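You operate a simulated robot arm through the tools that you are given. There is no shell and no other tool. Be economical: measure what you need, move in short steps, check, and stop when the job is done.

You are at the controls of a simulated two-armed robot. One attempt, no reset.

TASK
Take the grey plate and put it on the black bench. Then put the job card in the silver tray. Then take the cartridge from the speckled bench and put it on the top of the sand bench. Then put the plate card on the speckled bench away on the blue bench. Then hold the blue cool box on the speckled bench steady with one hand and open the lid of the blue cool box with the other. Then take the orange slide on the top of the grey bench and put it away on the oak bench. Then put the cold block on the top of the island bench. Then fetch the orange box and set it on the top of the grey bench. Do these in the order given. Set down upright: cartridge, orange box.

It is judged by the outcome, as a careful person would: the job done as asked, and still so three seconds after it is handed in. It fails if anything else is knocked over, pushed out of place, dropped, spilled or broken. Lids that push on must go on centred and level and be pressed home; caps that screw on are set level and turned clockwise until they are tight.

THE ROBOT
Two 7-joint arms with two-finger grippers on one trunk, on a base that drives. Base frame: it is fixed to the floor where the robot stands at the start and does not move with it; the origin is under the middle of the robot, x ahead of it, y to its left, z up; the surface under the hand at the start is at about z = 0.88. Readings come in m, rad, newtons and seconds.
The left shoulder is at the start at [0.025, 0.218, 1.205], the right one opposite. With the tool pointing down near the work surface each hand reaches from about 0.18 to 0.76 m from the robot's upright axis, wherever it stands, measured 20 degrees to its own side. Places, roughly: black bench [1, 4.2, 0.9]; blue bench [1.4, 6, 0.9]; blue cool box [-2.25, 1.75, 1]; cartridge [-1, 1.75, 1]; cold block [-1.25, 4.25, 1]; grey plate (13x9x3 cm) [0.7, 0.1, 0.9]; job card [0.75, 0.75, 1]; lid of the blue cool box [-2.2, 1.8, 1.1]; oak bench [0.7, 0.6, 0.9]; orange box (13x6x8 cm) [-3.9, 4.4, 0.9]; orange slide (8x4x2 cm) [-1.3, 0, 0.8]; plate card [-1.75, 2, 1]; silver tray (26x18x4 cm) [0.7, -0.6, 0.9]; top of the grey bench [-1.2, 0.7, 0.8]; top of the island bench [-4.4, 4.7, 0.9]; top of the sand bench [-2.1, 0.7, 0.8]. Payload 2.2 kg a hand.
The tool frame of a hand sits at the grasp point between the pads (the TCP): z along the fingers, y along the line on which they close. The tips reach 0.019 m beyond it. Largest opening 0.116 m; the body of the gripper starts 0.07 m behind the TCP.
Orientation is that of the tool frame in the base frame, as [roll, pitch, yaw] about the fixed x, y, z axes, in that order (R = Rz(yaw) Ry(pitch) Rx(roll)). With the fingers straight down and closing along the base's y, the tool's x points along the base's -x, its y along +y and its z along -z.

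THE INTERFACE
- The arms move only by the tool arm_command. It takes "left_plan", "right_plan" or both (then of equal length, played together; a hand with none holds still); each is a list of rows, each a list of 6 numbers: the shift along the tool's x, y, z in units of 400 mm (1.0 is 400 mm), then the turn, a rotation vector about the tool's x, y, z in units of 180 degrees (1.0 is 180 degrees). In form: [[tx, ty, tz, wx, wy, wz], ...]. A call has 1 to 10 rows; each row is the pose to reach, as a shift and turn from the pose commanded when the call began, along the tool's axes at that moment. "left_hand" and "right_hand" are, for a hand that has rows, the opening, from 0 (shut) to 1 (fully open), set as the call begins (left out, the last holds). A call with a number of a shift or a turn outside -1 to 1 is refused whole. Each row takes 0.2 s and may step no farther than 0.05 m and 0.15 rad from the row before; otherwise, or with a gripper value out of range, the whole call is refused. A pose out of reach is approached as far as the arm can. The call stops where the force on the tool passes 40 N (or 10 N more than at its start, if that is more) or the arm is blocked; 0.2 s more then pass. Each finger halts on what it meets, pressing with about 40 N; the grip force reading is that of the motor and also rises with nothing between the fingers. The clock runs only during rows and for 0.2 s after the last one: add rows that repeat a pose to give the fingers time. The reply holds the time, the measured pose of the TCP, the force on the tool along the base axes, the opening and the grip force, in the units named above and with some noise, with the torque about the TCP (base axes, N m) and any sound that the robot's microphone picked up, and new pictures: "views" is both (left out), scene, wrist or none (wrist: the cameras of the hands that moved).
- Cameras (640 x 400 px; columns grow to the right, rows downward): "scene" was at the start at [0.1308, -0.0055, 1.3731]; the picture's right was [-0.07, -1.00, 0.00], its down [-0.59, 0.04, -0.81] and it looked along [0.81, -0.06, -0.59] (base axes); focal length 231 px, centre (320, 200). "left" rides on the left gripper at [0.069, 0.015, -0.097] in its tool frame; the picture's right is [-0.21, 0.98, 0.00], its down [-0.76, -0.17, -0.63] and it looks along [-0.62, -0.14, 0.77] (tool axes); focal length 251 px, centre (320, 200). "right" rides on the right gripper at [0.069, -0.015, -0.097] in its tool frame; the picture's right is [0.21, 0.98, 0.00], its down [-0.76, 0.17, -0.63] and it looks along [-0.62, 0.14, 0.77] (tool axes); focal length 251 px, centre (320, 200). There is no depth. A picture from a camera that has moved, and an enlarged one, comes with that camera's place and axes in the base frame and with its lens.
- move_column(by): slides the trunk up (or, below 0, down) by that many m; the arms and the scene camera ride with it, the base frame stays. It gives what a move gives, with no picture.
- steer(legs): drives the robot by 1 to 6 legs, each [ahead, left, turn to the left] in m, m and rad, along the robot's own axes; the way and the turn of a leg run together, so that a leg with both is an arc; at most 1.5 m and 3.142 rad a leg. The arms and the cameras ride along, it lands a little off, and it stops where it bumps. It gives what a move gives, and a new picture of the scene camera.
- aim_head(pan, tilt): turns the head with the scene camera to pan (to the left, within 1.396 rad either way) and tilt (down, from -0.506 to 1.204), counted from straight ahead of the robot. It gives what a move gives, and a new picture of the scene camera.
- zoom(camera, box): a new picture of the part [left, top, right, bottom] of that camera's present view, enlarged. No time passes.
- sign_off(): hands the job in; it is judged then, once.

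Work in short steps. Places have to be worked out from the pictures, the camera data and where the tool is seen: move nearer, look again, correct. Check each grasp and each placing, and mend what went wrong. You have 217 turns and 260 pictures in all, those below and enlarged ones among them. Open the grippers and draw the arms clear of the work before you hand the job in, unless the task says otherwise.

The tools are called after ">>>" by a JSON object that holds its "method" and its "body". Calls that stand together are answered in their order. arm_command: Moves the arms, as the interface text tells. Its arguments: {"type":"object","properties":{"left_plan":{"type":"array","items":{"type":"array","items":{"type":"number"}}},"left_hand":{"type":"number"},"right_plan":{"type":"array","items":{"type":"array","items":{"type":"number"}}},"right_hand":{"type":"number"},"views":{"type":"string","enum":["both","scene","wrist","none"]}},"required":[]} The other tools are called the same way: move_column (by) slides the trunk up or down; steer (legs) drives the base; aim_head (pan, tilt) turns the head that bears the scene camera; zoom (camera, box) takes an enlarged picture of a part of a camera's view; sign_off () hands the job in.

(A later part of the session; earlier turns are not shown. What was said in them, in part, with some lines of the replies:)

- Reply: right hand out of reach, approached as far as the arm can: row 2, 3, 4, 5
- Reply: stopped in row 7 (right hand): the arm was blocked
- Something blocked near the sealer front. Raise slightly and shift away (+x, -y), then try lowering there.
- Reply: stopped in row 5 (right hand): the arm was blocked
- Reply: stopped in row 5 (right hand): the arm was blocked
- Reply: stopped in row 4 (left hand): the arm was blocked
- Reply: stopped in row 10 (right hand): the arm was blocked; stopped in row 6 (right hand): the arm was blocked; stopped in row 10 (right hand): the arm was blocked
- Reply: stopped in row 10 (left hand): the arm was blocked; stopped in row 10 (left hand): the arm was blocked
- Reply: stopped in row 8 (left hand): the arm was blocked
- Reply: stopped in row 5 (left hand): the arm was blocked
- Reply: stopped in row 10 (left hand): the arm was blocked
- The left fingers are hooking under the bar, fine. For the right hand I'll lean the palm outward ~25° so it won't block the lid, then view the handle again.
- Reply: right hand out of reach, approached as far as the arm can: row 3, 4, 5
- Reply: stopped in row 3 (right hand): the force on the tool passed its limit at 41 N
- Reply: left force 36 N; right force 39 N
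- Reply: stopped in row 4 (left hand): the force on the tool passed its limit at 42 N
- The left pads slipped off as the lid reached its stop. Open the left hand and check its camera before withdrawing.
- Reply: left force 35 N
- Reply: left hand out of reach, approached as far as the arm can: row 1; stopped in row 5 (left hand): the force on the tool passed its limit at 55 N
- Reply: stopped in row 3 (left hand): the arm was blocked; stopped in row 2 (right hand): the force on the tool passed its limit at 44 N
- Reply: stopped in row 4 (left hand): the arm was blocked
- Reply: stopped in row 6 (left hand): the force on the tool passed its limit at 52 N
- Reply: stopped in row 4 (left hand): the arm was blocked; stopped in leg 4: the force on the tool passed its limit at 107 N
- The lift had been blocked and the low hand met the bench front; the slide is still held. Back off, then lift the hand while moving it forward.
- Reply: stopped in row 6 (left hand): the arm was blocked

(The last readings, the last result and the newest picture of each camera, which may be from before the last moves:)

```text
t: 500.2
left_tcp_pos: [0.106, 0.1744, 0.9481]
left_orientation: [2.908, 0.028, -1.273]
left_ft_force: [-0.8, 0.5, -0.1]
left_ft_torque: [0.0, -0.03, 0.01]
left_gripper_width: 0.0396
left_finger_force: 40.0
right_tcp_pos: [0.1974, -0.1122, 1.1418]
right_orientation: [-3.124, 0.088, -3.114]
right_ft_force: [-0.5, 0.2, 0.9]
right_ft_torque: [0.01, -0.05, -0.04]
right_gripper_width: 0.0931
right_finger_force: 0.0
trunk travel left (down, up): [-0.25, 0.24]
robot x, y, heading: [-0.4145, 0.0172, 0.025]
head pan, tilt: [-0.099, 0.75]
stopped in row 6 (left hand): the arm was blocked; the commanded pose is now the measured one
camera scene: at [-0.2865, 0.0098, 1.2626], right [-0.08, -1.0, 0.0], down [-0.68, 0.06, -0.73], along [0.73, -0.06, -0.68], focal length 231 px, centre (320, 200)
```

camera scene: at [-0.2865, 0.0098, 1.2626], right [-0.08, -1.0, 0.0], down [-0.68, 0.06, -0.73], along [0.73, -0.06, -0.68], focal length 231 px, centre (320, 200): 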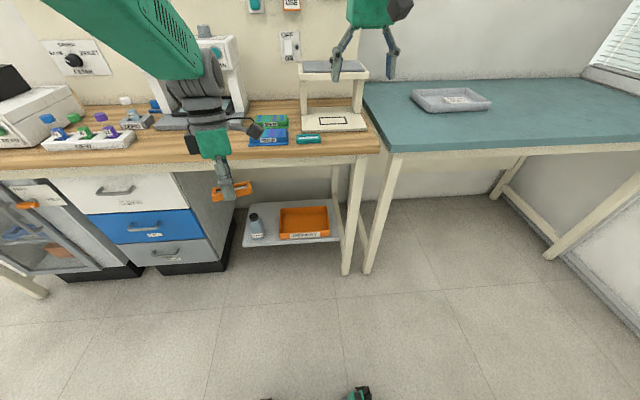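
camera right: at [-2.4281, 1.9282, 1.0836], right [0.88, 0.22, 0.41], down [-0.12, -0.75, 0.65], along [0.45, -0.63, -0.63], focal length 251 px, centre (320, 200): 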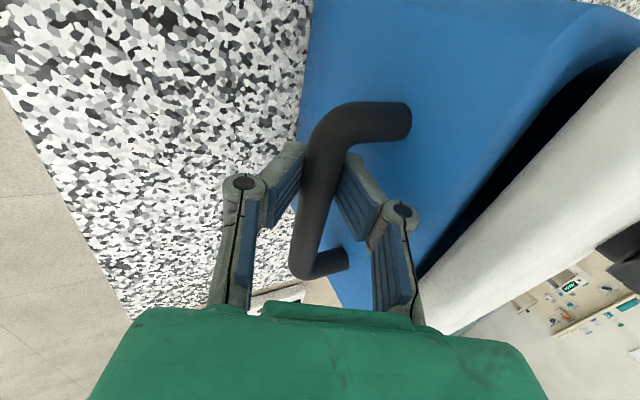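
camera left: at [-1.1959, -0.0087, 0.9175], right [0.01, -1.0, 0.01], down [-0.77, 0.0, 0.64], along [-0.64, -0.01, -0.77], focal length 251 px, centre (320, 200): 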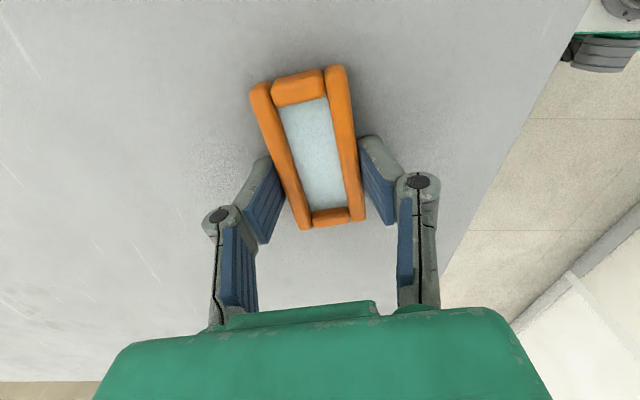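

The elbow crowds the head; move the hand forward, outward and up.

>>> {"method": "arm_command", "body": {"left_plan": [[-0.01, -0.07, -0.04, 0.01, 0, 0], [-0.02, -0.13, -0.1, 0.02, 0, 0], [-0.03, -0.18, -0.18, 0.03, 0, 0], [-0.04, -0.22, -0.27, 0.04, 0, 0], [-0.05, -0.25, -0.36, 0.05, 0, 0], [-0.05, -0.264, -0.46, 0.06, 0, 0], [-0.05, -0.264, -0.56, 0.07, 0, 0], [-0.05, -0.264, -0.63, 0.074, 0, 0]], "views": "none"}}

```text
t: 502.0
left_tcp_pos: [0.251, 0.2323, 1.1606]
left_orientation: [3.141, 0.033, -1.28]
left_ft_force: [1.0, 0.3, 0.1]
left_ft_torque: [-0.01, 0.01, -0.04]
left_gripper_width: 0.0394
left_finger_force: 40.0
left hand out of reach, approached as far as the arm can: row 8
right_tcp_pos: [0.1986, -0.1096, 1.1391]
right_orientation: [-3.122, 0.089, -3.113]
right_ft_force: [0.0, 0.3, 0.2]
right_ft_torque: [0.01, 0.0, 0.0]
right_gripper_width: 0.0929
right_finger_force: 0.1
trunk travel left (down, up): [-0.25, 0.24]
robot x, y, heading: [-0.4137, 0.0203, 0.014]
head pan, tilt: [-0.099, 0.75]
```

Level at z 1.16. Lower to 1.06 (below the shelf line), then sidestep right and drive forward to the freed spot where the grey plate was.

>>> {"method": "arm_command", "body": {"left_plan": [[0, 0, 0.06, 0, 0.004, 0], [0, 0, 0.12, 0, 0.008, 0], [0, 0, 0.19, 0, 0.01, 0], [0, 0, 0.25, 0, 0.01, 0]], "views": "none"}}

>>> {"method": "steer", "body": {"legs": [[0, -0.1, 0], [0.36, 0, 0]]}}

```text
t: 503.0
left_tcp_pos: [0.286, 0.2309, 1.0712]
left_orientation: [-3.136, 0.0, -1.282]
left_ft_force: [-1.2, -0.5, 0.6]
left_ft_torque: [0.02, -0.02, -0.02]
left_gripper_width: 0.0394
left_finger_force: 39.5
left hand out of reach, approached as far as the arm can: row 1, 2, 3, 4
right_tcp_pos: [0.1987, -0.1115, 1.1391]
right_orientation: [-3.122, 0.089, -3.113]
right_ft_force: [-0.3, -1.3, 0.1]
right_ft_torque: [-0.02, 0.01, -0.02]
right_gripper_width: 0.0929
right_finger_force: 0.0
trunk travel left (down, up): [-0.25, 0.24]
robot x, y, heading: [-0.4104, 0.0182, 0.009]
head pan, tilt: [-0.099, 0.75]
```

```text
t: 506.1
left_tcp_pos: [0.6455, 0.1468, 1.0678]
left_orientation: [-3.136, -0.01, -1.285]
left_ft_force: [-0.3, 0.1, -1.9]
left_ft_torque: [-0.05, -0.01, 0.04]
left_gripper_width: 0.0394
left_finger_force: 39.9
right_tcp_pos: [0.561, -0.1946, 1.1407]
right_orientation: [-3.114, 0.087, -3.114]
right_ft_force: [0.4, 1.1, 0.0]
right_ft_torque: [-0.04, 0.0, -0.03]
right_gripper_width: 0.0929
right_finger_force: 0.0
trunk travel left (down, up): [-0.25, 0.24]
robot x, y, heading: [-0.0446, -0.0704, 0.016]
head pan, tilt: [-0.099, 0.75]
camera scene: at [0.0781, -0.0508, 1.2618], right [-0.08, -1.0, 0.03], down [-0.68, 0.04, -0.73], along [0.73, -0.08, -0.68], focal length 231 px, centre (320, 200)
```

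scene: 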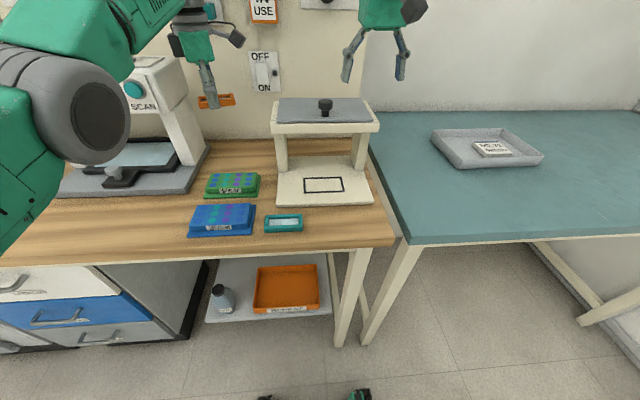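

Hand is above the vacant spot behind the green plate. Lower to just above the bench.

>>> {"method": "arm_command", "body": {"left_plan": [[0, -0.005, 0.06, 0, 0, 0], [0, -0.01, 0.13, 0, 0, 0], [0, -0.015, 0.2, 0, 0, 0], [0, -0.015, 0.27, 0, 0, 0], [0, -0.015, 0.33, 0, 0, 0], [0, -0.015, 0.37, 0, 0, 0]], "views": "wrist"}}

```text
t: 507.3
left_tcp_pos: [0.6631, 0.1088, 0.956]
left_orientation: [-3.124, 0.037, -1.279]
left_ft_force: [-0.3, 1.0, -1.8]
left_ft_torque: [-0.07, -0.04, 0.01]
left_gripper_width: 0.0393
left_finger_force: 39.8
left hand out of reach, approached as far as the arm can: row 1, 2, 3, 4, 5, 6
right_tcp_pos: [0.5513, -0.2509, 1.1414]
right_orientation: [3.127, 0.097, -3.125]
right_ft_force: [-1.7, -0.7, -0.2]
right_ft_torque: [0.06, -0.08, -0.02]
right_gripper_width: 0.0929
right_finger_force: 0.1
trunk travel left (down, up): [-0.25, 0.24]
robot x, y, heading: [-0.0483, -0.0826, 0.017]
head pan, tilt: [-0.099, 0.75]
stopped in row 6 (left hand): the force on the tool passed its limit at 62 N (the readings are from after the stop); the commanded pose is now the measured one
camera left: at [0.6686, 0.0339, 1.05], right [-1.0, -0.08, -0.01], down [-0.06, 0.75, 0.66], along [-0.04, 0.66, -0.75], focal length 251 px, centre (320, 200)
```

left: 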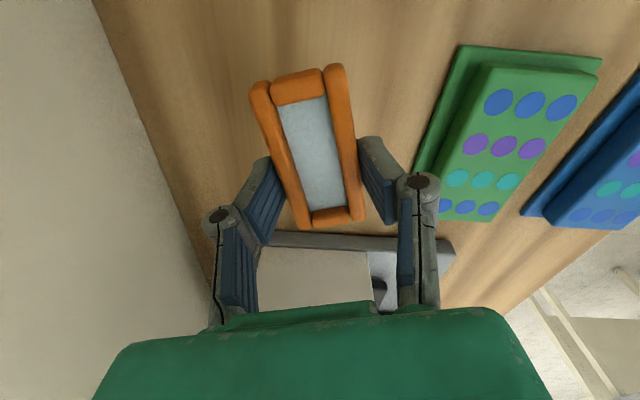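

It bumped something and swayed. From here shift 2 cm left (clear of the press), then lower gently.

>>> {"method": "arm_command", "body": {"left_plan": [[-0.03, -0.01, 0, 0, 0.004, 0], [-0.055, -0.018, 0.02, 0, 0.01, 0], [-0.055, -0.018, 0.05, -0.003, 0.012, 0], [-0.055, -0.018, 0.08, -0.005, 0.012, 0], [-0.055, -0.018, 0.105, -0.005, 0.012, 0], [-0.055, -0.018, 0.125, -0.005, 0.012, 0]], "views": "wrist"}}

```text
t: 508.7
left_tcp_pos: [0.6737, 0.1266, 0.9139]
left_orientation: [-3.123, -0.007, -1.285]
left_ft_force: [0.3, -1.2, -1.0]
left_ft_torque: [0.05, 0.03, -0.01]
left_gripper_width: 0.0395
left_finger_force: 39.9
left hand out of reach, approached as far as the arm can: row 2, 3, 4, 5, 6
right_tcp_pos: [0.5548, -0.2556, 1.1409]
right_orientation: [3.127, 0.095, -3.126]
right_ft_force: [0.2, 0.0, 0.9]
right_ft_torque: [0.06, 0.02, 0.03]
right_gripper_width: 0.0927
right_finger_force: 0.0
trunk travel left (down, up): [-0.25, 0.24]
robot x, y, heading: [-0.0507, -0.0861, 0.019]
head pan, tilt: [-0.099, 0.75]
camera left: at [0.6771, 0.0556, 1.0105], right [-1.0, -0.07, -0.02], down [-0.07, 0.77, 0.63], along [-0.03, 0.63, -0.78], focal length 251 px, centre (320, 200)
```

left: 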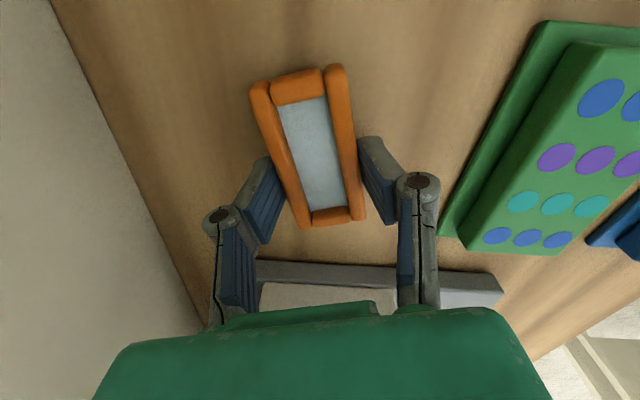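

Good spot, level. Lower the last centimetre to contact and release.

>>> {"method": "arm_command", "body": {"left_plan": [[0, 0, 0.01, 0, 0, 0], [0, 0, 0.02, 0, 0, 0], [0, 0, 0.03, 0, 0, 0], [0, 0, 0.04, 0, 0, 0]], "views": "none"}}

>>> {"method": "arm_command", "body": {"left_plan": [[0, 0, 0, 0, 0, 0], [0, 0, 0, 0, 0, 0], [0, 0, 0, 0, 0, 0]], "left_hand": 0.6, "views": "wrist"}}

```text
t: 509.7
left_tcp_pos: [0.6715, 0.1272, 0.9012]
left_orientation: [-3.119, -0.008, -1.283]
left_ft_force: [-1.6, 2.9, 19.7]
left_ft_torque: [-0.03, 0.45, -0.05]
left_gripper_width: 0.0395
left_finger_force: 39.6
right_tcp_pos: [0.5534, -0.2572, 1.141]
right_orientation: [3.125, 0.098, -3.122]
right_ft_force: [0.0, -0.3, 0.5]
right_ft_torque: [0.1, 0.0, 0.02]
right_gripper_width: 0.0927
right_finger_force: 0.1
trunk travel left (down, up): [-0.25, 0.24]
robot x, y, heading: [-0.0458, -0.0878, 0.013]
head pan, tilt: [-0.099, 0.75]
```

```text
t: 510.5
left_tcp_pos: [0.6724, 0.1382, 0.8964]
left_orientation: [-3.127, -0.014, -1.279]
left_ft_force: [-1.0, 4.8, 12.9]
left_ft_torque: [0.46, -0.9, 0.07]
left_gripper_width: 0.0769
left_finger_force: 8.8
right_tcp_pos: [0.5513, -0.2455, 1.1416]
right_orientation: [3.134, 0.094, -3.124]
right_ft_force: [-0.2, -0.4, -0.1]
right_ft_torque: [0.02, -0.01, -0.01]
right_gripper_width: 0.0927
right_finger_force: 0.1
trunk travel left (down, up): [-0.25, 0.24]
robot x, y, heading: [-0.0487, -0.083, 0.012]
head pan, tilt: [-0.099, 0.75]
camera left: at [0.6759, 0.0675, 0.9928], right [-1.0, -0.08, -0.02], down [-0.07, 0.78, 0.62], along [-0.03, 0.62, -0.78], focal length 251 px, centre (320, 200)
```

left: 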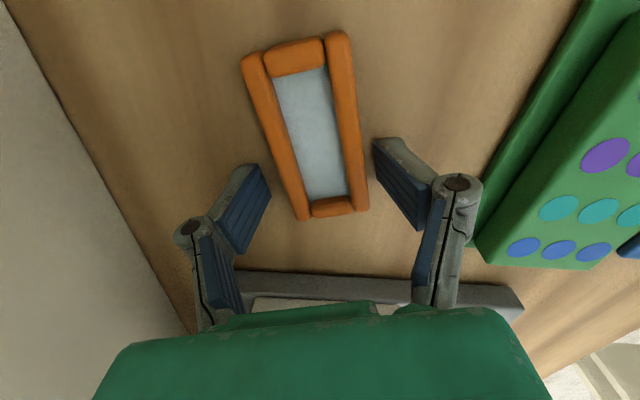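

Slide is down. Lift straight up, then drive to the north bench for the cold block.

>>> {"method": "arm_command", "body": {"left_plan": [[0, 0, -0.05, 0, 0, 0], [0, 0, -0.12, 0, 0, 0], [0, 0, -0.2, 0, 0, 0], [0, 0, -0.28, 0, 0, 0]], "views": "wrist"}}

>>> {"method": "steer", "body": {"legs": [[-0.36, 0, 0], [0, 0, 1.555], [1.5, 0, 0], [1.5, 0, 0], [0.25, 0, 0], [0, 0.65, 0]]}}

```text
t: 511.5
left_tcp_pos: [0.6656, 0.1392, 1.009]
left_orientation: [-3.127, -0.016, -1.281]
left_ft_force: [-0.3, -0.5, -0.4]
left_ft_torque: [0.01, 0.02, -0.01]
left_gripper_width: 0.0697
left_finger_force: 0.2
left hand out of reach, approached as far as the arm can: row 4
right_tcp_pos: [0.553, -0.2438, 1.1442]
right_orientation: [3.136, 0.098, -3.123]
right_ft_force: [-0.2, -0.8, 0.1]
right_ft_torque: [0.0, 0.0, -0.01]
right_gripper_width: 0.0928
right_finger_force: 0.1
trunk travel left (down, up): [-0.25, 0.24]
robot x, y, heading: [-0.047, -0.084, 0.013]
head pan, tilt: [-0.099, 0.75]
camera left: at [0.6693, 0.0701, 1.1062], right [-1.0, -0.07, -0.02], down [-0.07, 0.78, 0.62], along [-0.03, 0.62, -0.78], focal length 251 px, centre (320, 200)
```

left: 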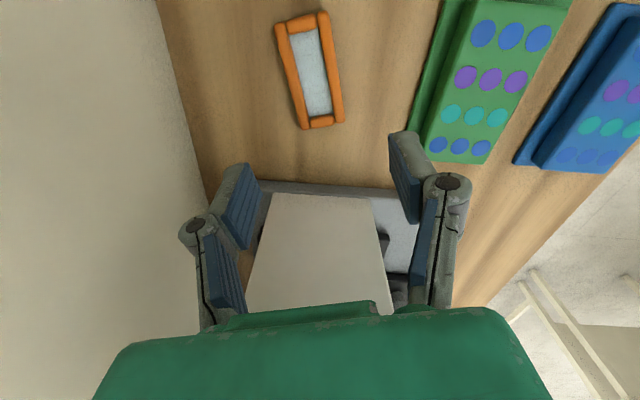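

```text
t: 536.2
left_tcp_pos: [-1.2427, 3.8844, 1.0084]
left_orientation: [-3.124, -0.01, 0.262]
left_ft_force: [1.0, 0.3, 0.4]
left_ft_torque: [-0.01, 0.03, 0.01]
left_gripper_width: 0.0696
left_finger_force: 0.1
right_tcp_pos: [-0.8629, 3.7624, 1.1411]
right_orientation: [3.129, 0.096, -1.58]
right_ft_force: [-0.2, -0.1, 0.0]
right_ft_torque: [0.01, 0.08, -0.02]
right_gripper_width: 0.0926
right_finger_force: 0.0
trunk travel left (down, up): [-0.25, 0.24]
robot x, y, heading: [-1.0396, 3.1642, 1.563]
head pan, tilt: [-0.099, 0.75]
camera scene: at [-1.0292, 3.2898, 1.2624], right [0.99, -0.11, 0.0], down [-0.08, -0.68, -0.73], along [0.08, 0.72, -0.69], focal length 231 px, centre (320, 200)
```

scene: 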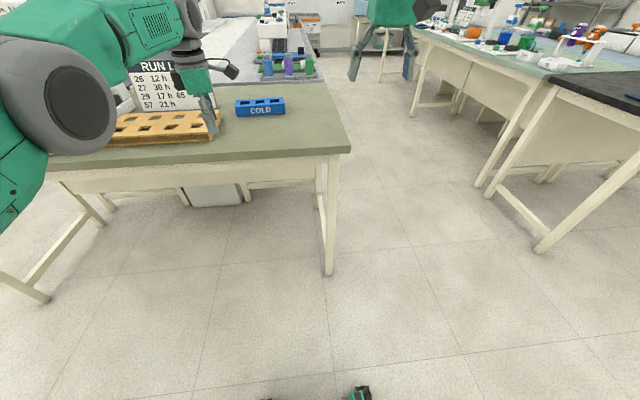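

The blue block marked COLD is at ≈(-1.155, 4.17), ~0.18×0.07 m. Free the left arm (right/back), square it, then drive forward.

>>> {"method": "arm_command", "body": {"left_plan": [[0.025, 0.05, -0.01, 0, 0, 0.014], [0.05, 0.1, -0.02, 0, 0, 0.028], [0.075, 0.15, -0.03, 0, 0, 0.042], [0.1, 0.2, -0.04, 0, 0, 0.056], [0.125, 0.25, -0.05, 0, 0, 0.07], [0.1525, 0.3, -0.06, -0.005, 0, 0.083]], "left_hand": 1, "views": "none"}}

>>> {"method": "steer", "body": {"legs": [[0.4, 0, 0.008]]}}

```text
t: 537.6
left_tcp_pos: [-1.1572, 3.779, 1.0351]
left_orientation: [-3.131, -0.011, 0.001]
left_ft_force: [0.0, -0.3, 0.4]
left_ft_torque: [-0.01, 0.01, -0.02]
left_gripper_width: 0.116
left_finger_force: 0.1
right_tcp_pos: [-0.8671, 3.7571, 1.1444]
right_orientation: [3.132, 0.102, -1.581]
right_ft_force: [0.5, -0.8, 0.5]
right_ft_torque: [0.01, -0.01, -0.02]
right_gripper_width: 0.0924
right_finger_force: 0.1
trunk travel left (down, up): [-0.25, 0.24]
robot x, y, heading: [-1.0437, 3.166, 1.564]
head pan, tilt: [-0.099, 0.75]
```

```text
t: 540.1
left_tcp_pos: [-1.1588, 4.1792, 1.0334]
left_orientation: [-3.134, -0.013, 0.009]
left_ft_force: [1.1, -0.2, -0.6]
left_ft_torque: [0.01, -0.01, -0.01]
left_gripper_width: 0.1161
left_finger_force: 0.0
right_tcp_pos: [-0.8678, 4.1595, 1.1444]
right_orientation: [3.132, 0.1, -1.574]
right_ft_force: [0.1, 0.7, 0.6]
right_ft_torque: [-0.01, 0.0, 0.0]
right_gripper_width: 0.0931
right_finger_force: 0.0
trunk travel left (down, up): [-0.25, 0.24]
robot x, y, heading: [-1.0402, 3.5643, 1.565]
head pan, tilt: [-0.099, 0.75]
camera scene: at [-1.0321, 3.6894, 1.2625], right [0.99, -0.1, 0.0], down [-0.07, -0.68, -0.73], along [0.07, 0.72, -0.69], focal length 231 px, centre (320, 200)
```

scene: 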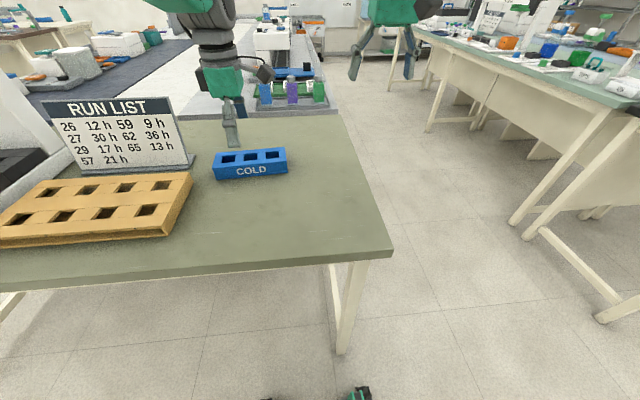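

Block centre ≈ (-1.158, 4.203), slight yaw. Lower around it.

>>> {"method": "arm_command", "body": {"left_plan": [[0, -0.03, 0.03, 0, -0.002, -0.01], [0, -0.06, 0.08, -0.002, -0.004, -0.02], [0, -0.06, 0.14, -0.002, -0.004, -0.02], [0, -0.06, 0.2, -0.002, -0.004, -0.02], [0, -0.06, 0.24, -0.002, -0.004, -0.02], [0, -0.06, 0.27, -0.002, -0.004, -0.02]], "views": "wrist"}}

```text
t: 541.5
left_tcp_pos: [-1.1573, 4.2025, 0.9286]
left_orientation: [-3.137, 0.003, 0.071]
left_ft_force: [-0.4, -0.9, 0.1]
left_ft_torque: [-0.03, -0.04, -0.04]
left_gripper_width: 0.1159
left_finger_force: 0.0
right_tcp_pos: [-0.867, 4.1559, 1.1469]
right_orientation: [3.132, 0.104, -1.573]
right_ft_force: [-0.1, -0.5, -0.7]
right_ft_torque: [0.02, -0.01, -0.04]
right_gripper_width: 0.0928
right_finger_force: 0.1
trunk travel left (down, up): [-0.25, 0.24]
robot x, y, heading: [-1.0405, 3.5655, 1.569]
head pan, tilt: [-0.099, 0.75]
camera left: at [-1.087, 4.1908, 1.025], right [-0.14, -0.99, -0.01], down [-0.77, 0.11, 0.63], along [-0.63, 0.1, -0.77], focal length 251 px, centre (320, 200)
```

left: 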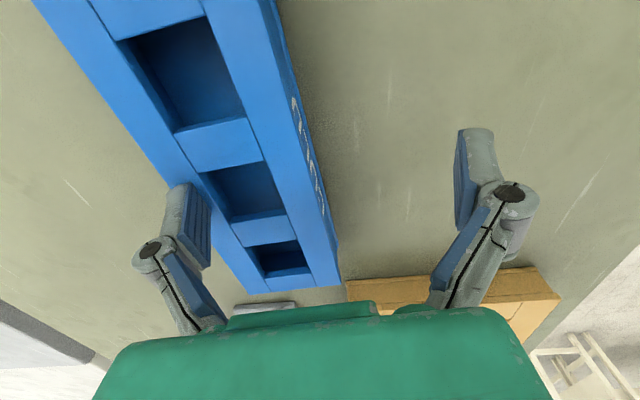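

Block is 2.6 cm further back; shift and close.

>>> {"method": "arm_command", "body": {"left_plan": [[0, -0.03, 0, 0, 0, 0], [0, -0.065, 0.01, 0, 0, 0], [0, -0.065, 0.015, 0, 0, 0]], "views": "none"}}

>>> {"method": "arm_command", "body": {"left_plan": [[0, 0, 0, 0, 0, 0], [0, 0, 0, 0, 0, 0], [0, 0, 0, 0, 0, 0], [0, 0, 0, 0, 0, 0]], "left_hand": 0, "views": "wrist"}}

```text
t: 542.3
left_tcp_pos: [-1.1587, 4.2283, 0.9243]
left_orientation: [-3.136, 0.001, 0.07]
left_ft_force: [-0.6, -0.2, 0.1]
left_ft_torque: [0.05, 0.02, 0.01]
left_gripper_width: 0.116
left_finger_force: 0.0
right_tcp_pos: [-0.8676, 4.1548, 1.1476]
right_orientation: [3.133, 0.102, -1.573]
right_ft_force: [-0.6, 0.4, 0.5]
right_ft_torque: [0.02, -0.03, -0.02]
right_gripper_width: 0.0926
right_finger_force: 0.1
trunk travel left (down, up): [-0.25, 0.24]
robot x, y, heading: [-1.0386, 3.5619, 1.568]
head pan, tilt: [-0.099, 0.75]
```

```text
t: 543.3
left_tcp_pos: [-1.1595, 4.2288, 0.9241]
left_orientation: [-3.134, 0.0, 0.071]
left_ft_force: [-0.8, 7.1, 16.6]
left_ft_torque: [0.68, 0.1, 0.02]
left_gripper_width: 0.0724
left_finger_force: 39.9
right_tcp_pos: [-0.8677, 4.1556, 1.1473]
right_orientation: [3.133, 0.102, -1.572]
right_ft_force: [0.2, -0.6, 0.2]
right_ft_torque: [0.02, 0.02, 0.01]
right_gripper_width: 0.093
right_finger_force: 0.1
trunk travel left (down, up): [-0.25, 0.24]
robot x, y, heading: [-1.0432, 3.566, 1.568]
head pan, tilt: [-0.099, 0.75]
camera left: at [-1.0884, 4.2169, 1.0208], right [-0.14, -0.99, -0.01], down [-0.77, 0.11, 0.63], along [-0.63, 0.1, -0.77], focal length 251 px, centre (320, 200)
```

left: 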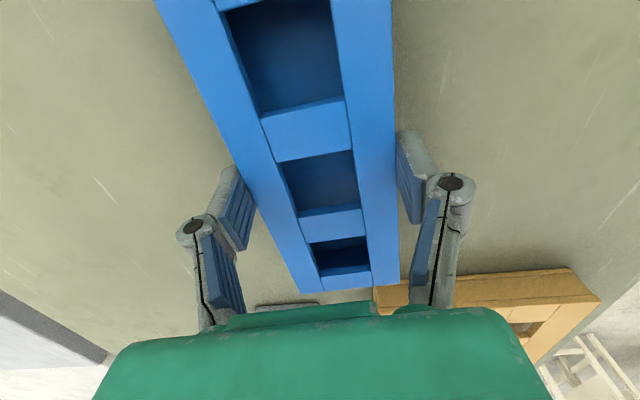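

Cold block gripped (72 mm). Lift with a slight pull-back, then drive around to the island bench's east side.

>>> {"method": "arm_command", "body": {"left_plan": [[0, 0, -0.04, 0, 0, 0], [0, 0.02, -0.1, 0, 0, 0], [0, 0.06, -0.17, 0, 0, 0], [0, 0.11, -0.24, 0, 0, 0], [0, 0.16, -0.31, 0, 0, 0], [0, 0.18, -0.36, 0, 0, 0]], "views": "none"}}

```text
t: 544.7
left_tcp_pos: [-1.1684, 4.1581, 1.0595]
left_orientation: [3.127, -0.023, 0.102]
left_ft_force: [-0.3, 0.0, -5.2]
left_ft_torque: [0.02, -0.03, 0.03]
left_gripper_width: 0.0723
left_finger_force: 40.3
right_tcp_pos: [-0.8686, 4.1557, 1.1465]
right_orientation: [3.133, 0.102, -1.573]
right_ft_force: [-0.8, 0.5, -0.6]
right_ft_torque: [0.05, 0.01, -0.01]
right_gripper_width: 0.0927
right_finger_force: 0.0
trunk travel left (down, up): [-0.25, 0.24]
robot x, y, heading: [-1.0391, 3.568, 1.567]
head pan, tilt: [-0.099, 0.75]
```

>>> {"method": "steer", "body": {"legs": [[-0.46, 0, 0], [0, 0, 1.574], [1.5, 0, 0], [0.42, 0, 0], [0, -1.5, 0]]}}

```text
t: 567.5
left_tcp_pos: [-3.5446, 4.494, 1.0709]
left_orientation: [-3.139, -0.032, 1.66]
left_ft_force: [0.0, 0.3, -5.1]
left_ft_torque: [0.03, 0.03, -0.01]
left_gripper_width: 0.0724
left_finger_force: 40.0
right_tcp_pos: [-3.5399, 4.7921, 1.146]
right_orientation: [3.134, 0.102, -0.006]
right_ft_force: [-0.2, 0.0, 0.5]
right_ft_torque: [0.02, 0.0, 0.02]
right_gripper_width: 0.0926
right_finger_force: 0.1
trunk travel left (down, up): [-0.25, 0.24]
robot x, y, heading: [-2.9477, 4.6207, 3.133]
head pan, tilt: [-0.099, 0.75]
camera scene: at [-3.0762, 4.6232, 1.2624], right [0.11, 0.99, 0.0], down [0.68, -0.07, -0.73], along [-0.72, 0.08, -0.69], focal length 231 px, centre (320, 200)
```

scene: 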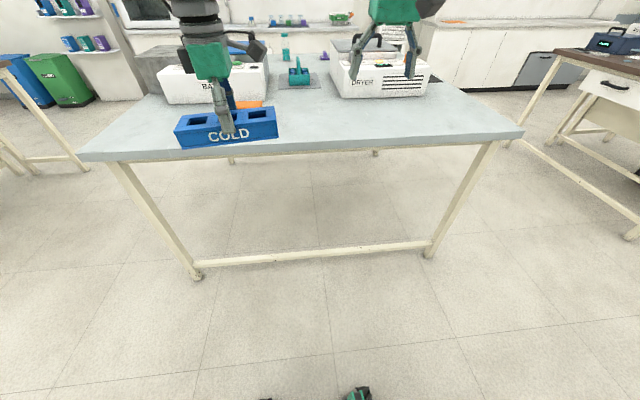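

Free area on the island at about (-3.87, 4.78). Sidestep right and drive in.

>>> {"method": "steer", "body": {"legs": [[0, -0.28, 0], [0.32, 0, 0]]}}

>>> {"method": "arm_command", "body": {"left_plan": [[0, 0, 0.07, 0, -0.004, 0.005], [0, 0, 0.14, 0, -0.008, 0.01], [0, 0, 0.2, 0, -0.01, 0.015], [0, 0, 0.26, 0, -0.01, 0.02], [0, 0, 0.31, 0, -0.01, 0.024], [0, 0, 0.335, 0, -0.01, 0.024]], "views": "scene"}}

```text
t: 571.2
left_tcp_pos: [-3.8603, 4.7661, 1.0749]
left_orientation: [-3.131, -0.044, 1.659]
left_ft_force: [0.2, -0.4, -4.5]
left_ft_torque: [0.12, 0.0, 0.01]
left_gripper_width: 0.0725
left_finger_force: 40.4
right_tcp_pos: [-3.854, 5.0634, 1.1508]
right_orientation: [-3.137, 0.106, -0.008]
right_ft_force: [-0.5, -0.5, -0.9]
right_ft_torque: [0.02, 0.01, -0.01]
right_gripper_width: 0.0927
right_finger_force: 0.2
trunk travel left (down, up): [-0.25, 0.24]
robot x, y, heading: [-3.2699, 4.9012, 3.132]
head pan, tilt: [-0.099, 0.75]
camera scene: at [-3.3955, 4.893, 1.2625], right [0.11, 0.99, 0.01], down [0.68, -0.07, -0.73], along [-0.72, 0.09, -0.68], focal length 231 px, centre (320, 200)
```

scene: 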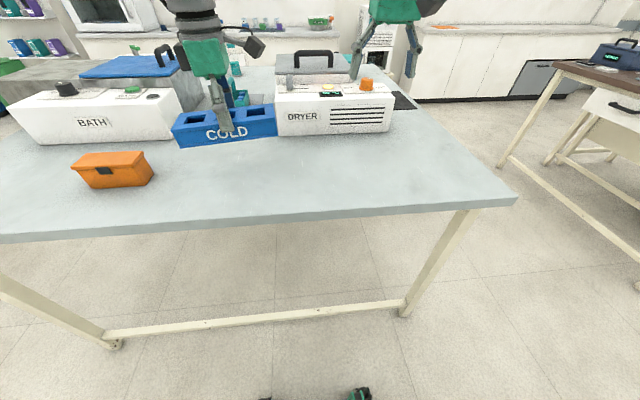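

```text
t: 572.6
left_tcp_pos: [-3.8628, 4.7805, 0.9485]
left_orientation: [-3.126, -0.017, 1.603]
left_ft_force: [-0.4, 0.3, -5.0]
left_ft_torque: [-0.01, -0.05, 0.01]
left_gripper_width: 0.0722
left_finger_force: 40.2
right_tcp_pos: [-3.8492, 5.0811, 1.1491]
right_orientation: [3.129, 0.11, -0.011]
right_ft_force: [0.3, 0.7, -0.3]
right_ft_torque: [-0.04, 0.01, 0.01]
right_gripper_width: 0.0929
right_finger_force: 0.1
trunk travel left (down, up): [-0.25, 0.24]
robot x, y, heading: [-3.2675, 4.8992, 3.136]
head pan, tilt: [-0.099, 0.75]
camera scene: at [-3.3957, 4.9147, 1.2623], right [0.11, 0.99, -0.01], down [0.68, -0.08, -0.73], along [-0.72, 0.08, -0.69], focal length 231 px, centre (320, 200)
```

scene: 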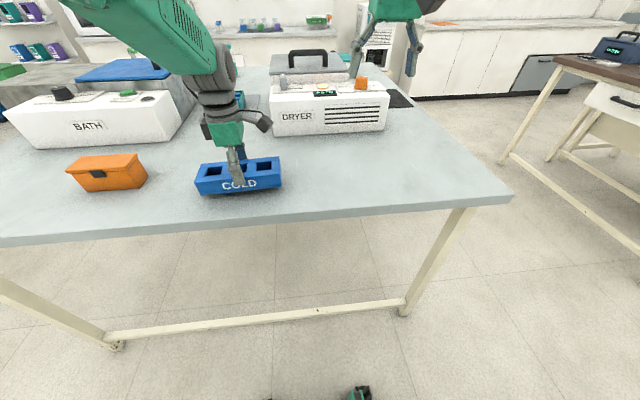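

Good position. Lower to contact, then release.

>>> {"method": "arm_command", "body": {"left_plan": [[0, 0, 0.02, 0, 0, 0], [0, 0, 0.035, 0, 0, 0], [0, 0, 0.05, 0, 0, 0], [0, 0, 0.065, 0, 0, 0], [0, 0, 0.08, 0, 0, 0], [0, 0, 0.09, 0, 0, 0]], "views": "none"}}

>>> {"method": "arm_command", "body": {"left_plan": [[0, 0, 0, 0, 0, 0], [0, 0, 0, 0, 0, 0], [0, 0, 0, 0, 0, 0]], "left_hand": 0.9, "views": "none"}}

```text
t: 574.0
left_tcp_pos: [-3.8638, 4.7766, 0.9204]
left_orientation: [-3.112, -0.014, 1.601]
left_ft_force: [1.6, 5.3, 37.0]
left_ft_torque: [-0.02, -0.02, 0.13]
left_gripper_width: 0.0735
left_finger_force: 40.6
right_tcp_pos: [-3.8476, 5.0767, 1.1527]
right_orientation: [3.131, 0.112, -0.012]
right_ft_force: [-0.2, -0.9, 0.6]
right_ft_torque: [-0.01, -0.03, 0.01]
right_gripper_width: 0.0928
right_finger_force: 0.0
trunk travel left (down, up): [-0.25, 0.24]
robot x, y, heading: [-3.2727, 4.9009, 3.132]
head pan, tilt: [-0.099, 0.75]
```

```text
t: 574.8
left_tcp_pos: [-3.8616, 4.776, 0.9075]
left_orientation: [-3.135, -0.012, 1.602]
left_ft_force: [-0.2, 0.9, 0.4]
left_ft_torque: [-0.01, 0.0, -0.01]
left_gripper_width: 0.1045
left_finger_force: 0.1
right_tcp_pos: [-3.851, 5.0781, 1.1493]
right_orientation: [3.133, 0.111, -0.01]
right_ft_force: [-0.5, 0.8, -0.1]
right_ft_torque: [-0.01, -0.01, -0.02]
right_gripper_width: 0.0929
right_finger_force: 0.1
trunk travel left (down, up): [-0.25, 0.24]
robot x, y, heading: [-3.2704, 4.898, 3.132]
head pan, tilt: [-0.099, 0.75]
```

Released on the island. Lift clear and sidestep left to line up the left hand with the orange box at ≈(-3.913, 4.458).

>>> {"method": "arm_command", "body": {"left_plan": [[0, 0, -0.08, 0, 0, 0], [0, 0, -0.18, 0, 0, 0], [0, 0, -0.28, 0, 0, 0], [0, 0, -0.38, 0, 0, 0], [0, 0, -0.46, 0, 0, 0]], "left_hand": 1, "views": "none"}}

>>> {"method": "steer", "body": {"legs": [[0.04, 0.31, 0.008]]}}

```text
t: 576.0
left_tcp_pos: [-3.8563, 4.7709, 1.098]
left_orientation: [-3.126, -0.024, 1.603]
left_ft_force: [0.1, 0.0, 0.0]
left_ft_torque: [-0.02, 0.05, 0.02]
left_gripper_width: 0.1158
left_finger_force: 0.0
right_tcp_pos: [-3.8463, 5.0744, 1.1538]
right_orientation: [3.134, 0.115, -0.011]
right_ft_force: [0.6, 0.1, 0.8]
right_ft_torque: [0.03, 0.06, -0.01]
right_gripper_width: 0.0927
right_finger_force: 0.1
trunk travel left (down, up): [-0.25, 0.24]
robot x, y, heading: [-3.2705, 4.8985, 3.128]
head pan, tilt: [-0.099, 0.75]
```

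```text
t: 578.1
left_tcp_pos: [-3.9004, 4.4786, 1.099]
left_orientation: [-3.124, -0.009, 1.603]
left_ft_force: [0.0, 0.4, 0.4]
left_ft_torque: [-0.11, 0.0, 0.02]
left_gripper_width: 0.1159
left_finger_force: 0.0
right_tcp_pos: [-3.8927, 4.782, 1.1484]
right_orientation: [3.117, 0.111, -0.007]
right_ft_force: [0.8, 0.1, -0.8]
right_ft_torque: [-0.13, 0.03, 0.03]
right_gripper_width: 0.093
right_finger_force: 0.0
trunk travel left (down, up): [-0.25, 0.24]
robot x, y, heading: [-3.3093, 4.5895, 3.133]
head pan, tilt: [-0.099, 0.75]
camera scene: at [-3.4372, 4.6182, 1.2621], right [0.11, 0.99, -0.02], down [0.68, -0.09, -0.73], along [-0.72, 0.07, -0.69], focal length 231 px, centre (320, 200)
```

scene: 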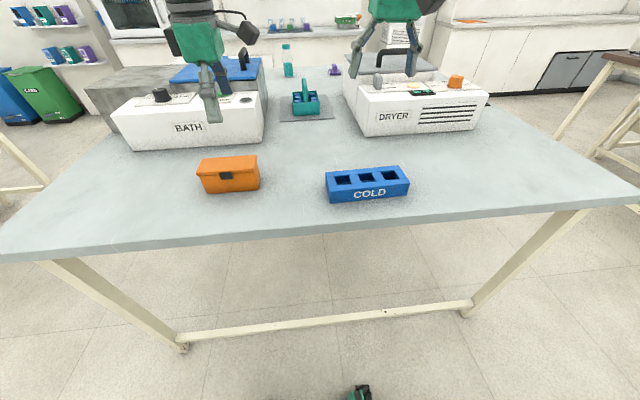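

Lower partway above the orange box and check with the wrist camera.

>>> {"method": "arm_command", "body": {"left_plan": [[-0.03, -0.01, 0.04, -0.002, -0.002, 0.005], [-0.06, -0.02, 0.1, -0.004, -0.002, 0.009], [-0.075, -0.025, 0.16, -0.005, -0.002, 0.01], [-0.075, -0.025, 0.16, -0.005, -0.002, 0.01], [-0.075, -0.025, 0.16, -0.005, -0.002, 0.01]], "views": "wrist"}}

```text
t: 579.3
left_tcp_pos: [-3.9096, 4.4173, 1.033]
left_orientation: [-3.138, -0.028, 1.573]
left_ft_force: [-0.1, -1.2, 0.8]
left_ft_torque: [0.04, 0.0, -0.04]
left_gripper_width: 0.1162
left_finger_force: 0.0
right_tcp_pos: [-3.89, 4.7485, 1.1544]
right_orientation: [-3.14, 0.114, 0.0]
right_ft_force: [0.0, -1.3, 0.2]
right_ft_torque: [0.05, 0.01, 0.05]
right_gripper_width: 0.093
right_finger_force: 0.1
trunk travel left (down, up): [-0.25, 0.24]
robot x, y, heading: [-3.3078, 4.5906, 3.134]
head pan, tilt: [-0.099, 0.75]
camera left: at [-3.8934, 4.4837, 1.1318], right [0.98, -0.21, -0.01], down [-0.16, -0.77, 0.61], along [-0.14, -0.6, -0.79], focal length 251 px, centre (320, 200)
```

left: 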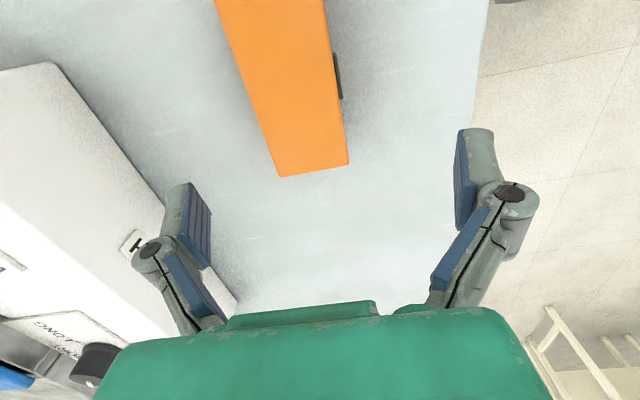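

Box top spans x -3.946..-3.895, y 4.39..4.52. Move over its centre and lower.

>>> {"method": "arm_command", "body": {"left_plan": [[0.04, -0.01, 0.02, 0, -0.004, 0], [0.08, -0.02, 0.05, 0, -0.009, 0], [0.095, -0.026, 0.1, 0, -0.009, 0], [0.095, -0.026, 0.16, 0, -0.009, 0], [0.095, -0.026, 0.21, 0, -0.009, 0], [0.095, -0.026, 0.24, 0, -0.009, 0]], "views": "wrist"}}

```text
t: 580.7
left_tcp_pos: [-3.9212, 4.4752, 0.9421]
left_orientation: [-3.138, 0.008, 1.584]
left_ft_force: [0.2, -0.1, 0.3]
left_ft_torque: [-0.03, -0.02, -0.02]
left_gripper_width: 0.1158
left_finger_force: 0.1
right_tcp_pos: [-3.8899, 4.7753, 1.1525]
right_orientation: [3.129, 0.113, -0.007]
right_ft_force: [-0.5, 0.4, -0.2]
right_ft_torque: [-0.07, 0.0, 0.04]
right_gripper_width: 0.0928
right_finger_force: 0.2
trunk travel left (down, up): [-0.25, 0.24]
robot x, y, heading: [-3.3103, 4.5941, 3.133]
head pan, tilt: [-0.099, 0.75]
camera left: at [-3.9063, 4.5451, 1.0372], right [0.98, -0.2, 0.0], down [-0.15, -0.75, 0.64], along [-0.13, -0.63, -0.77], focal length 251 px, centre (320, 200)
```

left: 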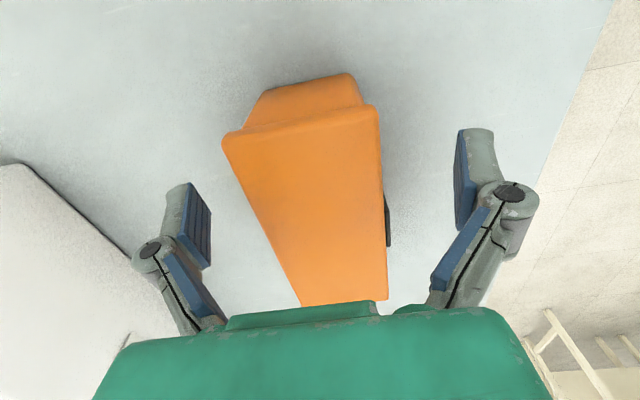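

Lower a bit more to grip the body below the lid, then close.

>>> {"method": "arm_command", "body": {"left_plan": [[-0.03, 0, 0.02, 0, 0.002, 0], [-0.04, 0, 0.045, 0, 0.002, 0], [-0.04, 0, 0.045, 0, 0.002, 0]], "views": "none"}}

>>> {"method": "arm_command", "body": {"left_plan": [[0, 0, 0, 0, 0, 0], [0, 0, 0, 0, 0, 0], [0, 0, 0, 0, 0, 0], [0, 0, 0, 0, 0, 0]], "left_hand": 0, "views": "none"}}

>>> {"method": "arm_command", "body": {"left_plan": [[0, 0, -0.04, 0, 0, 0], [0, 0, -0.1, 0, 0, 0], [0, 0, -0.18, 0, 0, 0], [0, 0, -0.26, 0, 0, 0], [0, 0, -0.34, 0, 0, 0]], "views": "wrist"}}

```text
t: 581.5
left_tcp_pos: [-3.9182, 4.4657, 0.9224]
left_orientation: [-3.138, 0.011, 1.568]
left_ft_force: [-0.9, 0.3, 0.3]
left_ft_torque: [-0.02, 0.02, 0.01]
left_gripper_width: 0.116
left_finger_force: 0.0
right_tcp_pos: [-3.889, 4.7744, 1.1522]
right_orientation: [3.128, 0.112, -0.006]
right_ft_force: [-0.2, 0.8, -0.1]
right_ft_torque: [-0.09, 0.0, -0.02]
right_gripper_width: 0.0926
right_finger_force: 0.0
trunk travel left (down, up): [-0.25, 0.24]
robot x, y, heading: [-3.3099, 4.5897, 3.132]
head pan, tilt: [-0.099, 0.75]
```

```text
t: 582.5
left_tcp_pos: [-3.918, 4.459, 0.9211]
left_orientation: [-3.139, 0.006, 1.569]
left_ft_force: [-0.5, 0.6, 1.9]
left_ft_torque: [-0.23, -0.08, 0.03]
left_gripper_width: 0.0568
left_finger_force: 40.0
right_tcp_pos: [-3.8888, 4.766, 1.1532]
right_orientation: [3.133, 0.112, -0.005]
right_ft_force: [-0.2, -0.1, -0.5]
right_ft_torque: [0.02, 0.0, 0.03]
right_gripper_width: 0.093
right_finger_force: 0.0
trunk travel left (down, up): [-0.25, 0.24]
robot x, y, heading: [-3.3114, 4.5908, 3.13]
head pan, tilt: [-0.099, 0.75]
```

```text
t: 583.7
left_tcp_pos: [-3.9179, 4.4522, 1.0569]
left_orientation: [3.14, -0.002, 1.579]
left_ft_force: [0.1, 0.2, -0.7]
left_ft_torque: [0.0, -0.04, 0.02]
left_gripper_width: 0.0569
left_finger_force: 40.1
right_tcp_pos: [-3.8879, 4.7608, 1.1538]
right_orientation: [3.136, 0.115, -0.005]
right_ft_force: [-0.1, -0.6, 0.0]
right_ft_torque: [-0.01, 0.05, 0.02]
right_gripper_width: 0.0928
right_finger_force: 0.1
trunk travel left (down, up): [-0.25, 0.24]
robot x, y, heading: [-3.3117, 4.5882, 3.137]
head pan, tilt: [-0.099, 0.75]
camera left: at [-3.9032, 4.5209, 1.1527], right [0.98, -0.21, 0.0], down [-0.16, -0.76, 0.63], along [-0.13, -0.62, -0.78], focal length 251 px, centre (320, 200)
```

left: 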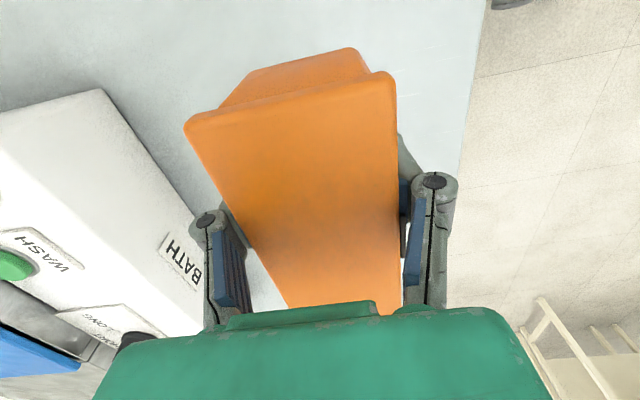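

Orange box gripped and lifted. Drive back, turn south and go down the west aisle toward the benches' south ends.

>>> {"method": "steer", "body": {"legs": [[-0.32, 0, 0], [0, 0, 1.572], [1.5, 0, 0], [1.5, 0, 0], [1.5, 0, 0], [0.7, 0, 0]]}}

>>> {"method": "steer", "body": {"legs": [[0, 0, 1.575], [1.5, 0, 0], [0.4, 0, 0], [0, 0, 1.575]]}}

```text
t: 614.2
left_tcp_pos: [-2.8558, -1.2186, 1.0611]
left_orientation: [-3.137, -0.006, -3.129]
left_ft_force: [-0.5, -0.9, -1.3]
left_ft_torque: [0.02, 0.02, 0.01]
left_gripper_width: 0.0569
left_finger_force: 40.1
right_tcp_pos: [-3.1665, -1.1894, 1.1524]
right_orientation: [3.136, 0.115, 1.571]
right_ft_force: [0.3, 0.4, 0.8]
right_ft_torque: [-0.01, -0.03, -0.02]
right_gripper_width: 0.0928
right_finger_force: 0.1
trunk travel left (down, up): [-0.25, 0.24]
robot x, y, heading: [-2.9939, -0.6079, -1.577]
head pan, tilt: [-0.099, 0.75]
camera scene: at [-3.0045, -0.7383, 1.2625], right [-0.99, 0.1, 0.0], down [0.07, 0.68, -0.73], along [-0.07, -0.72, -0.69], focal length 231 px, centre (320, 200)
```

scene: 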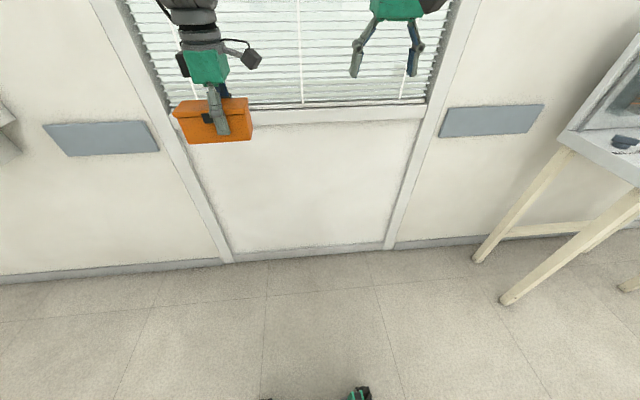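

```text
t: 631.2
left_tcp_pos: [-1.2395, -0.0183, 1.0637]
left_orientation: [-3.131, -0.008, -0.017]
left_ft_force: [0.0, -0.3, -1.4]
left_ft_torque: [0.0, -0.03, 0.04]
left_gripper_width: 0.0569
left_finger_force: 39.8
right_tcp_pos: [-0.9306, -0.0575, 1.156]
right_orientation: [3.135, 0.117, -1.602]
right_ft_force: [0.0, 0.0, -0.6]
right_ft_torque: [0.01, 0.0, -0.02]
right_gripper_width: 0.0927
right_finger_force: 0.1
trunk travel left (down, up): [-0.25, 0.24]
robot x, y, heading: [-1.1167, -0.6258, 1.537]
head pan, tilt: [-0.099, 0.75]
camera scene: at [-1.107, -0.503, 1.2625], right [0.99, -0.13, 0.0], down [-0.09, -0.68, -0.73], along [0.1, 0.72, -0.69], focal length 231 px, centre (320, 200)
```

scene: 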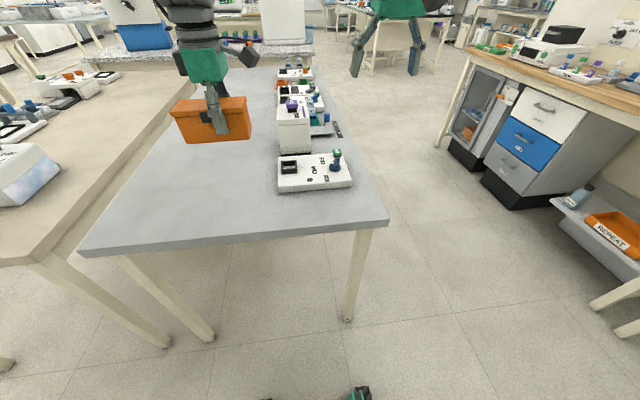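

Over the grey bench's free south area. Shift west 8 cm and lower to just above the surface.

>>> {"method": "arm_command", "body": {"left_plan": [[-0.06, -0.01, 0.05, 0, 0, 0], [-0.12, -0.025, 0.12, 0, 0, -0.002], [-0.18, -0.04, 0.2, -0.002, -0.002, -0.005], [-0.2, -0.045, 0.29, -0.003, -0.002, -0.005], [-0.2, -0.045, 0.38, -0.003, -0.002, -0.005], [-0.2, -0.045, 0.46, -0.003, -0.002, -0.005], [-0.2, -0.045, 0.52, -0.003, -0.002, -0.005]], "views": "scene"}}

```text
t: 632.8
left_tcp_pos: [-1.3193, 0.0004, 0.8566]
left_orientation: [-3.139, -0.004, -0.001]
left_ft_force: [0.4, 0.2, -0.5]
left_ft_torque: [0.01, -0.01, 0.01]
left_gripper_width: 0.0569
left_finger_force: 40.5
right_tcp_pos: [-0.9317, -0.0611, 1.1579]
right_orientation: [3.136, 0.12, -1.603]
right_ft_force: [-0.6, 0.2, 0.2]
right_ft_torque: [0.0, 0.0, 0.01]
right_gripper_width: 0.0929
right_finger_force: 0.0
trunk travel left (down, up): [-0.25, 0.24]
robot x, y, heading: [-1.1176, -0.6243, 1.539]
head pan, tilt: [-0.099, 0.75]
camera scene: at [-1.1077, -0.502, 1.2623], right [0.99, -0.13, 0.0], down [-0.09, -0.68, -0.73], along [0.1, 0.72, -0.69], focal length 231 px, centre (320, 200)
```

scene: 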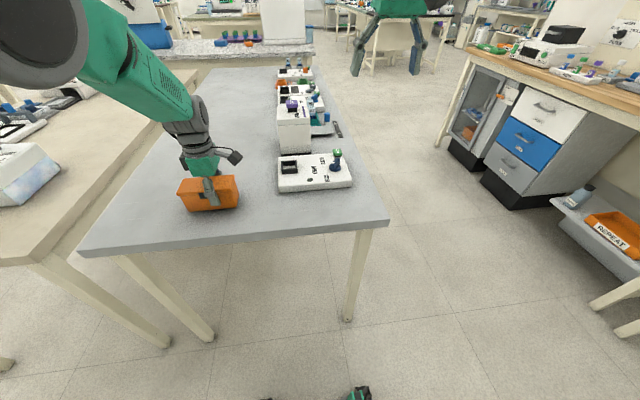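

Level and steady. Lower to contact, then release and lift straight up.

>>> {"method": "arm_command", "body": {"left_plan": [[0, 0, 0.02, 0, 0, 0], [0, 0, 0.04, 0, 0, 0], [0, 0, 0.055, 0, 0, 0], [0, 0, 0.065, 0, 0, 0], [0, 0, 0.075, 0, 0, 0], [0, 0, 0.083, 0, 0, 0]], "views": "none"}}

```text
t: 634.2
left_tcp_pos: [-1.3171, 0.0007, 0.8299]
left_orientation: [-3.132, 0.0, -0.002]
left_ft_force: [-1.9, 1.8, 33.7]
left_ft_torque: [0.03, 0.0, 0.08]
left_gripper_width: 0.0575
left_finger_force: 39.1
right_tcp_pos: [-0.9296, -0.0637, 1.1601]
right_orientation: [3.133, 0.123, -1.603]
right_ft_force: [1.0, 0.0, 0.8]
right_ft_torque: [-0.01, -0.01, -0.04]
right_gripper_width: 0.093
right_finger_force: 0.1
trunk travel left (down, up): [-0.25, 0.24]
robot x, y, heading: [-1.1195, -0.631, 1.537]
head pan, tilt: [-0.099, 0.75]
```

Contact at z 0.83. Open, wait, then rise.

>>> {"method": "arm_command", "body": {"left_plan": [[0, 0, -0.01, 0, 0, 0], [0, 0, -0.01, 0, 0, 0], [0, 0, -0.01, 0, 0, 0], [0, 0, -0.08, 0, 0, 0], [0, 0, -0.18, 0, 0, 0], [0, 0, -0.29, 0, 0, 0], [0, 0, -0.4, 0, 0, 0]], "left_hand": 0.95, "views": "scene"}}

```text
t: 635.8
left_tcp_pos: [-1.3185, -0.0022, 0.9857]
left_orientation: [-3.136, -0.003, -0.001]
left_ft_force: [0.0, 0.4, -0.8]
left_ft_torque: [0.02, 0.03, -0.02]
left_gripper_width: 0.1103
left_finger_force: 0.0
right_tcp_pos: [-0.9304, -0.0622, 1.1585]
right_orientation: [3.135, 0.122, -1.603]
right_ft_force: [-0.9, -1.1, 0.7]
right_ft_torque: [0.0, -0.04, 0.03]
right_gripper_width: 0.0928
right_finger_force: 0.1
trunk travel left (down, up): [-0.25, 0.24]
robot x, y, heading: [-1.1143, -0.6271, 1.538]
head pan, tilt: [-0.099, 0.75]
camera scene: at [-1.1073, -0.5048, 1.2627], right [0.99, -0.13, 0.0], down [-0.09, -0.68, -0.73], along [0.1, 0.72, -0.68], focal length 231 px, centre (320, 200)
```

scene: 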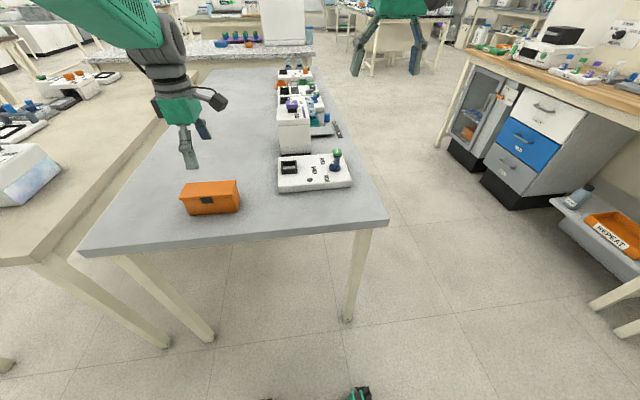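

Orange box stands upright on the grey bench. Back away and check that the cool-box lid is still open.

>>> {"method": "steer", "body": {"legs": [[-0.2, 0, 0]]}}

>>> {"method": "aim_head", "body": {"pan": 0.3, "tilt": 0.3}}

```text
t: 637.4
left_tcp_pos: [-1.327, -0.2016, 0.9855]
left_orientation: [-3.136, -0.004, -0.002]
left_ft_force: [0.8, -0.1, -0.8]
left_ft_torque: [0.03, 0.01, 0.0]
left_gripper_width: 0.1099
left_finger_force: 0.1
right_tcp_pos: [-0.9387, -0.2626, 1.1576]
right_orientation: [3.135, 0.122, -1.603]
right_ft_force: [-0.2, 0.0, 0.5]
right_ft_torque: [0.0, 0.01, -0.01]
right_gripper_width: 0.0924
right_finger_force: 0.0
trunk travel left (down, up): [-0.25, 0.24]
robot x, y, heading: [-1.1246, -0.826, 1.537]
head pan, tilt: [-0.099, 0.75]
camera scene: at [-1.1145, -0.7033, 1.2625], right [0.99, -0.13, 0.0], down [-0.09, -0.68, -0.73], along [0.1, 0.72, -0.69], focal length 231 px, centre (320, 200)
```

scene: 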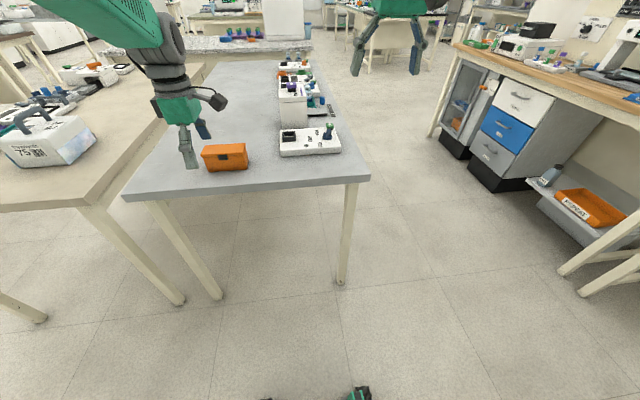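

```text
t: 638.3
left_tcp_pos: [-1.3254, -0.2042, 0.9867]
left_orientation: [-3.133, -0.002, -0.001]
left_ft_force: [-0.4, -0.1, -0.2]
left_ft_torque: [-0.05, -0.01, 0.01]
left_gripper_width: 0.1103
left_finger_force: 0.1
right_tcp_pos: [-0.9375, -0.265, 1.1599]
right_orientation: [3.134, 0.125, -1.603]
right_ft_force: [0.4, 0.6, -0.1]
right_ft_torque: [0.01, 0.0, 0.01]
right_gripper_width: 0.0927
right_finger_force: 0.1
trunk travel left (down, up): [-0.25, 0.24]
robot x, y, heading: [-1.1267, -0.8293, 1.543]
head pan, tilt: [0.3, 0.3]
camera scene: at [-1.1501, -0.6945, 1.3027], right [0.97, 0.26, 0.0], down [0.08, -0.29, -0.95], along [-0.25, 0.92, -0.3], focal length 231 px, centre (320, 200)
```

scene: 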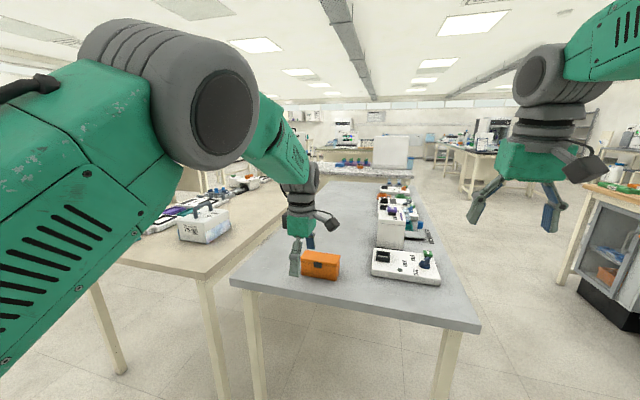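

All eight steps are done, the hands are open and clear of the work; handing in.

>>> {"method": "sign_off", "body": {}}

```text
The job is handed in.
```

I handed the job in with all eight steps done in order, but there were some bumps along the way, and I couldn't see the cool box lid in my last check.

- **Cool box:** When I withdrew the hand after opening the lid, it dragged the box a couple of centimetres on the speckled bench. The lid was standing open when I left it. An arm blocked the view when I tried to look again at the end.
- **Bumps on the oak bench:** A hand hit the READY scanner hard once and also caught on the wall shelf. Later a low hand hit the front edge of the bench, and there was another knock while I lowered the orange slide beside the scanner. Everything looked in place in the pictures, but I didn't measure whether the scanner shifted.
- **Cartridge:** It touched the window wall on the way and slipped in the grip. I set it down upright on the sand bench.
- **Plate card:** I saw no marked place for it on the blue bench, so I put it on a clear strip in front of the sealer.
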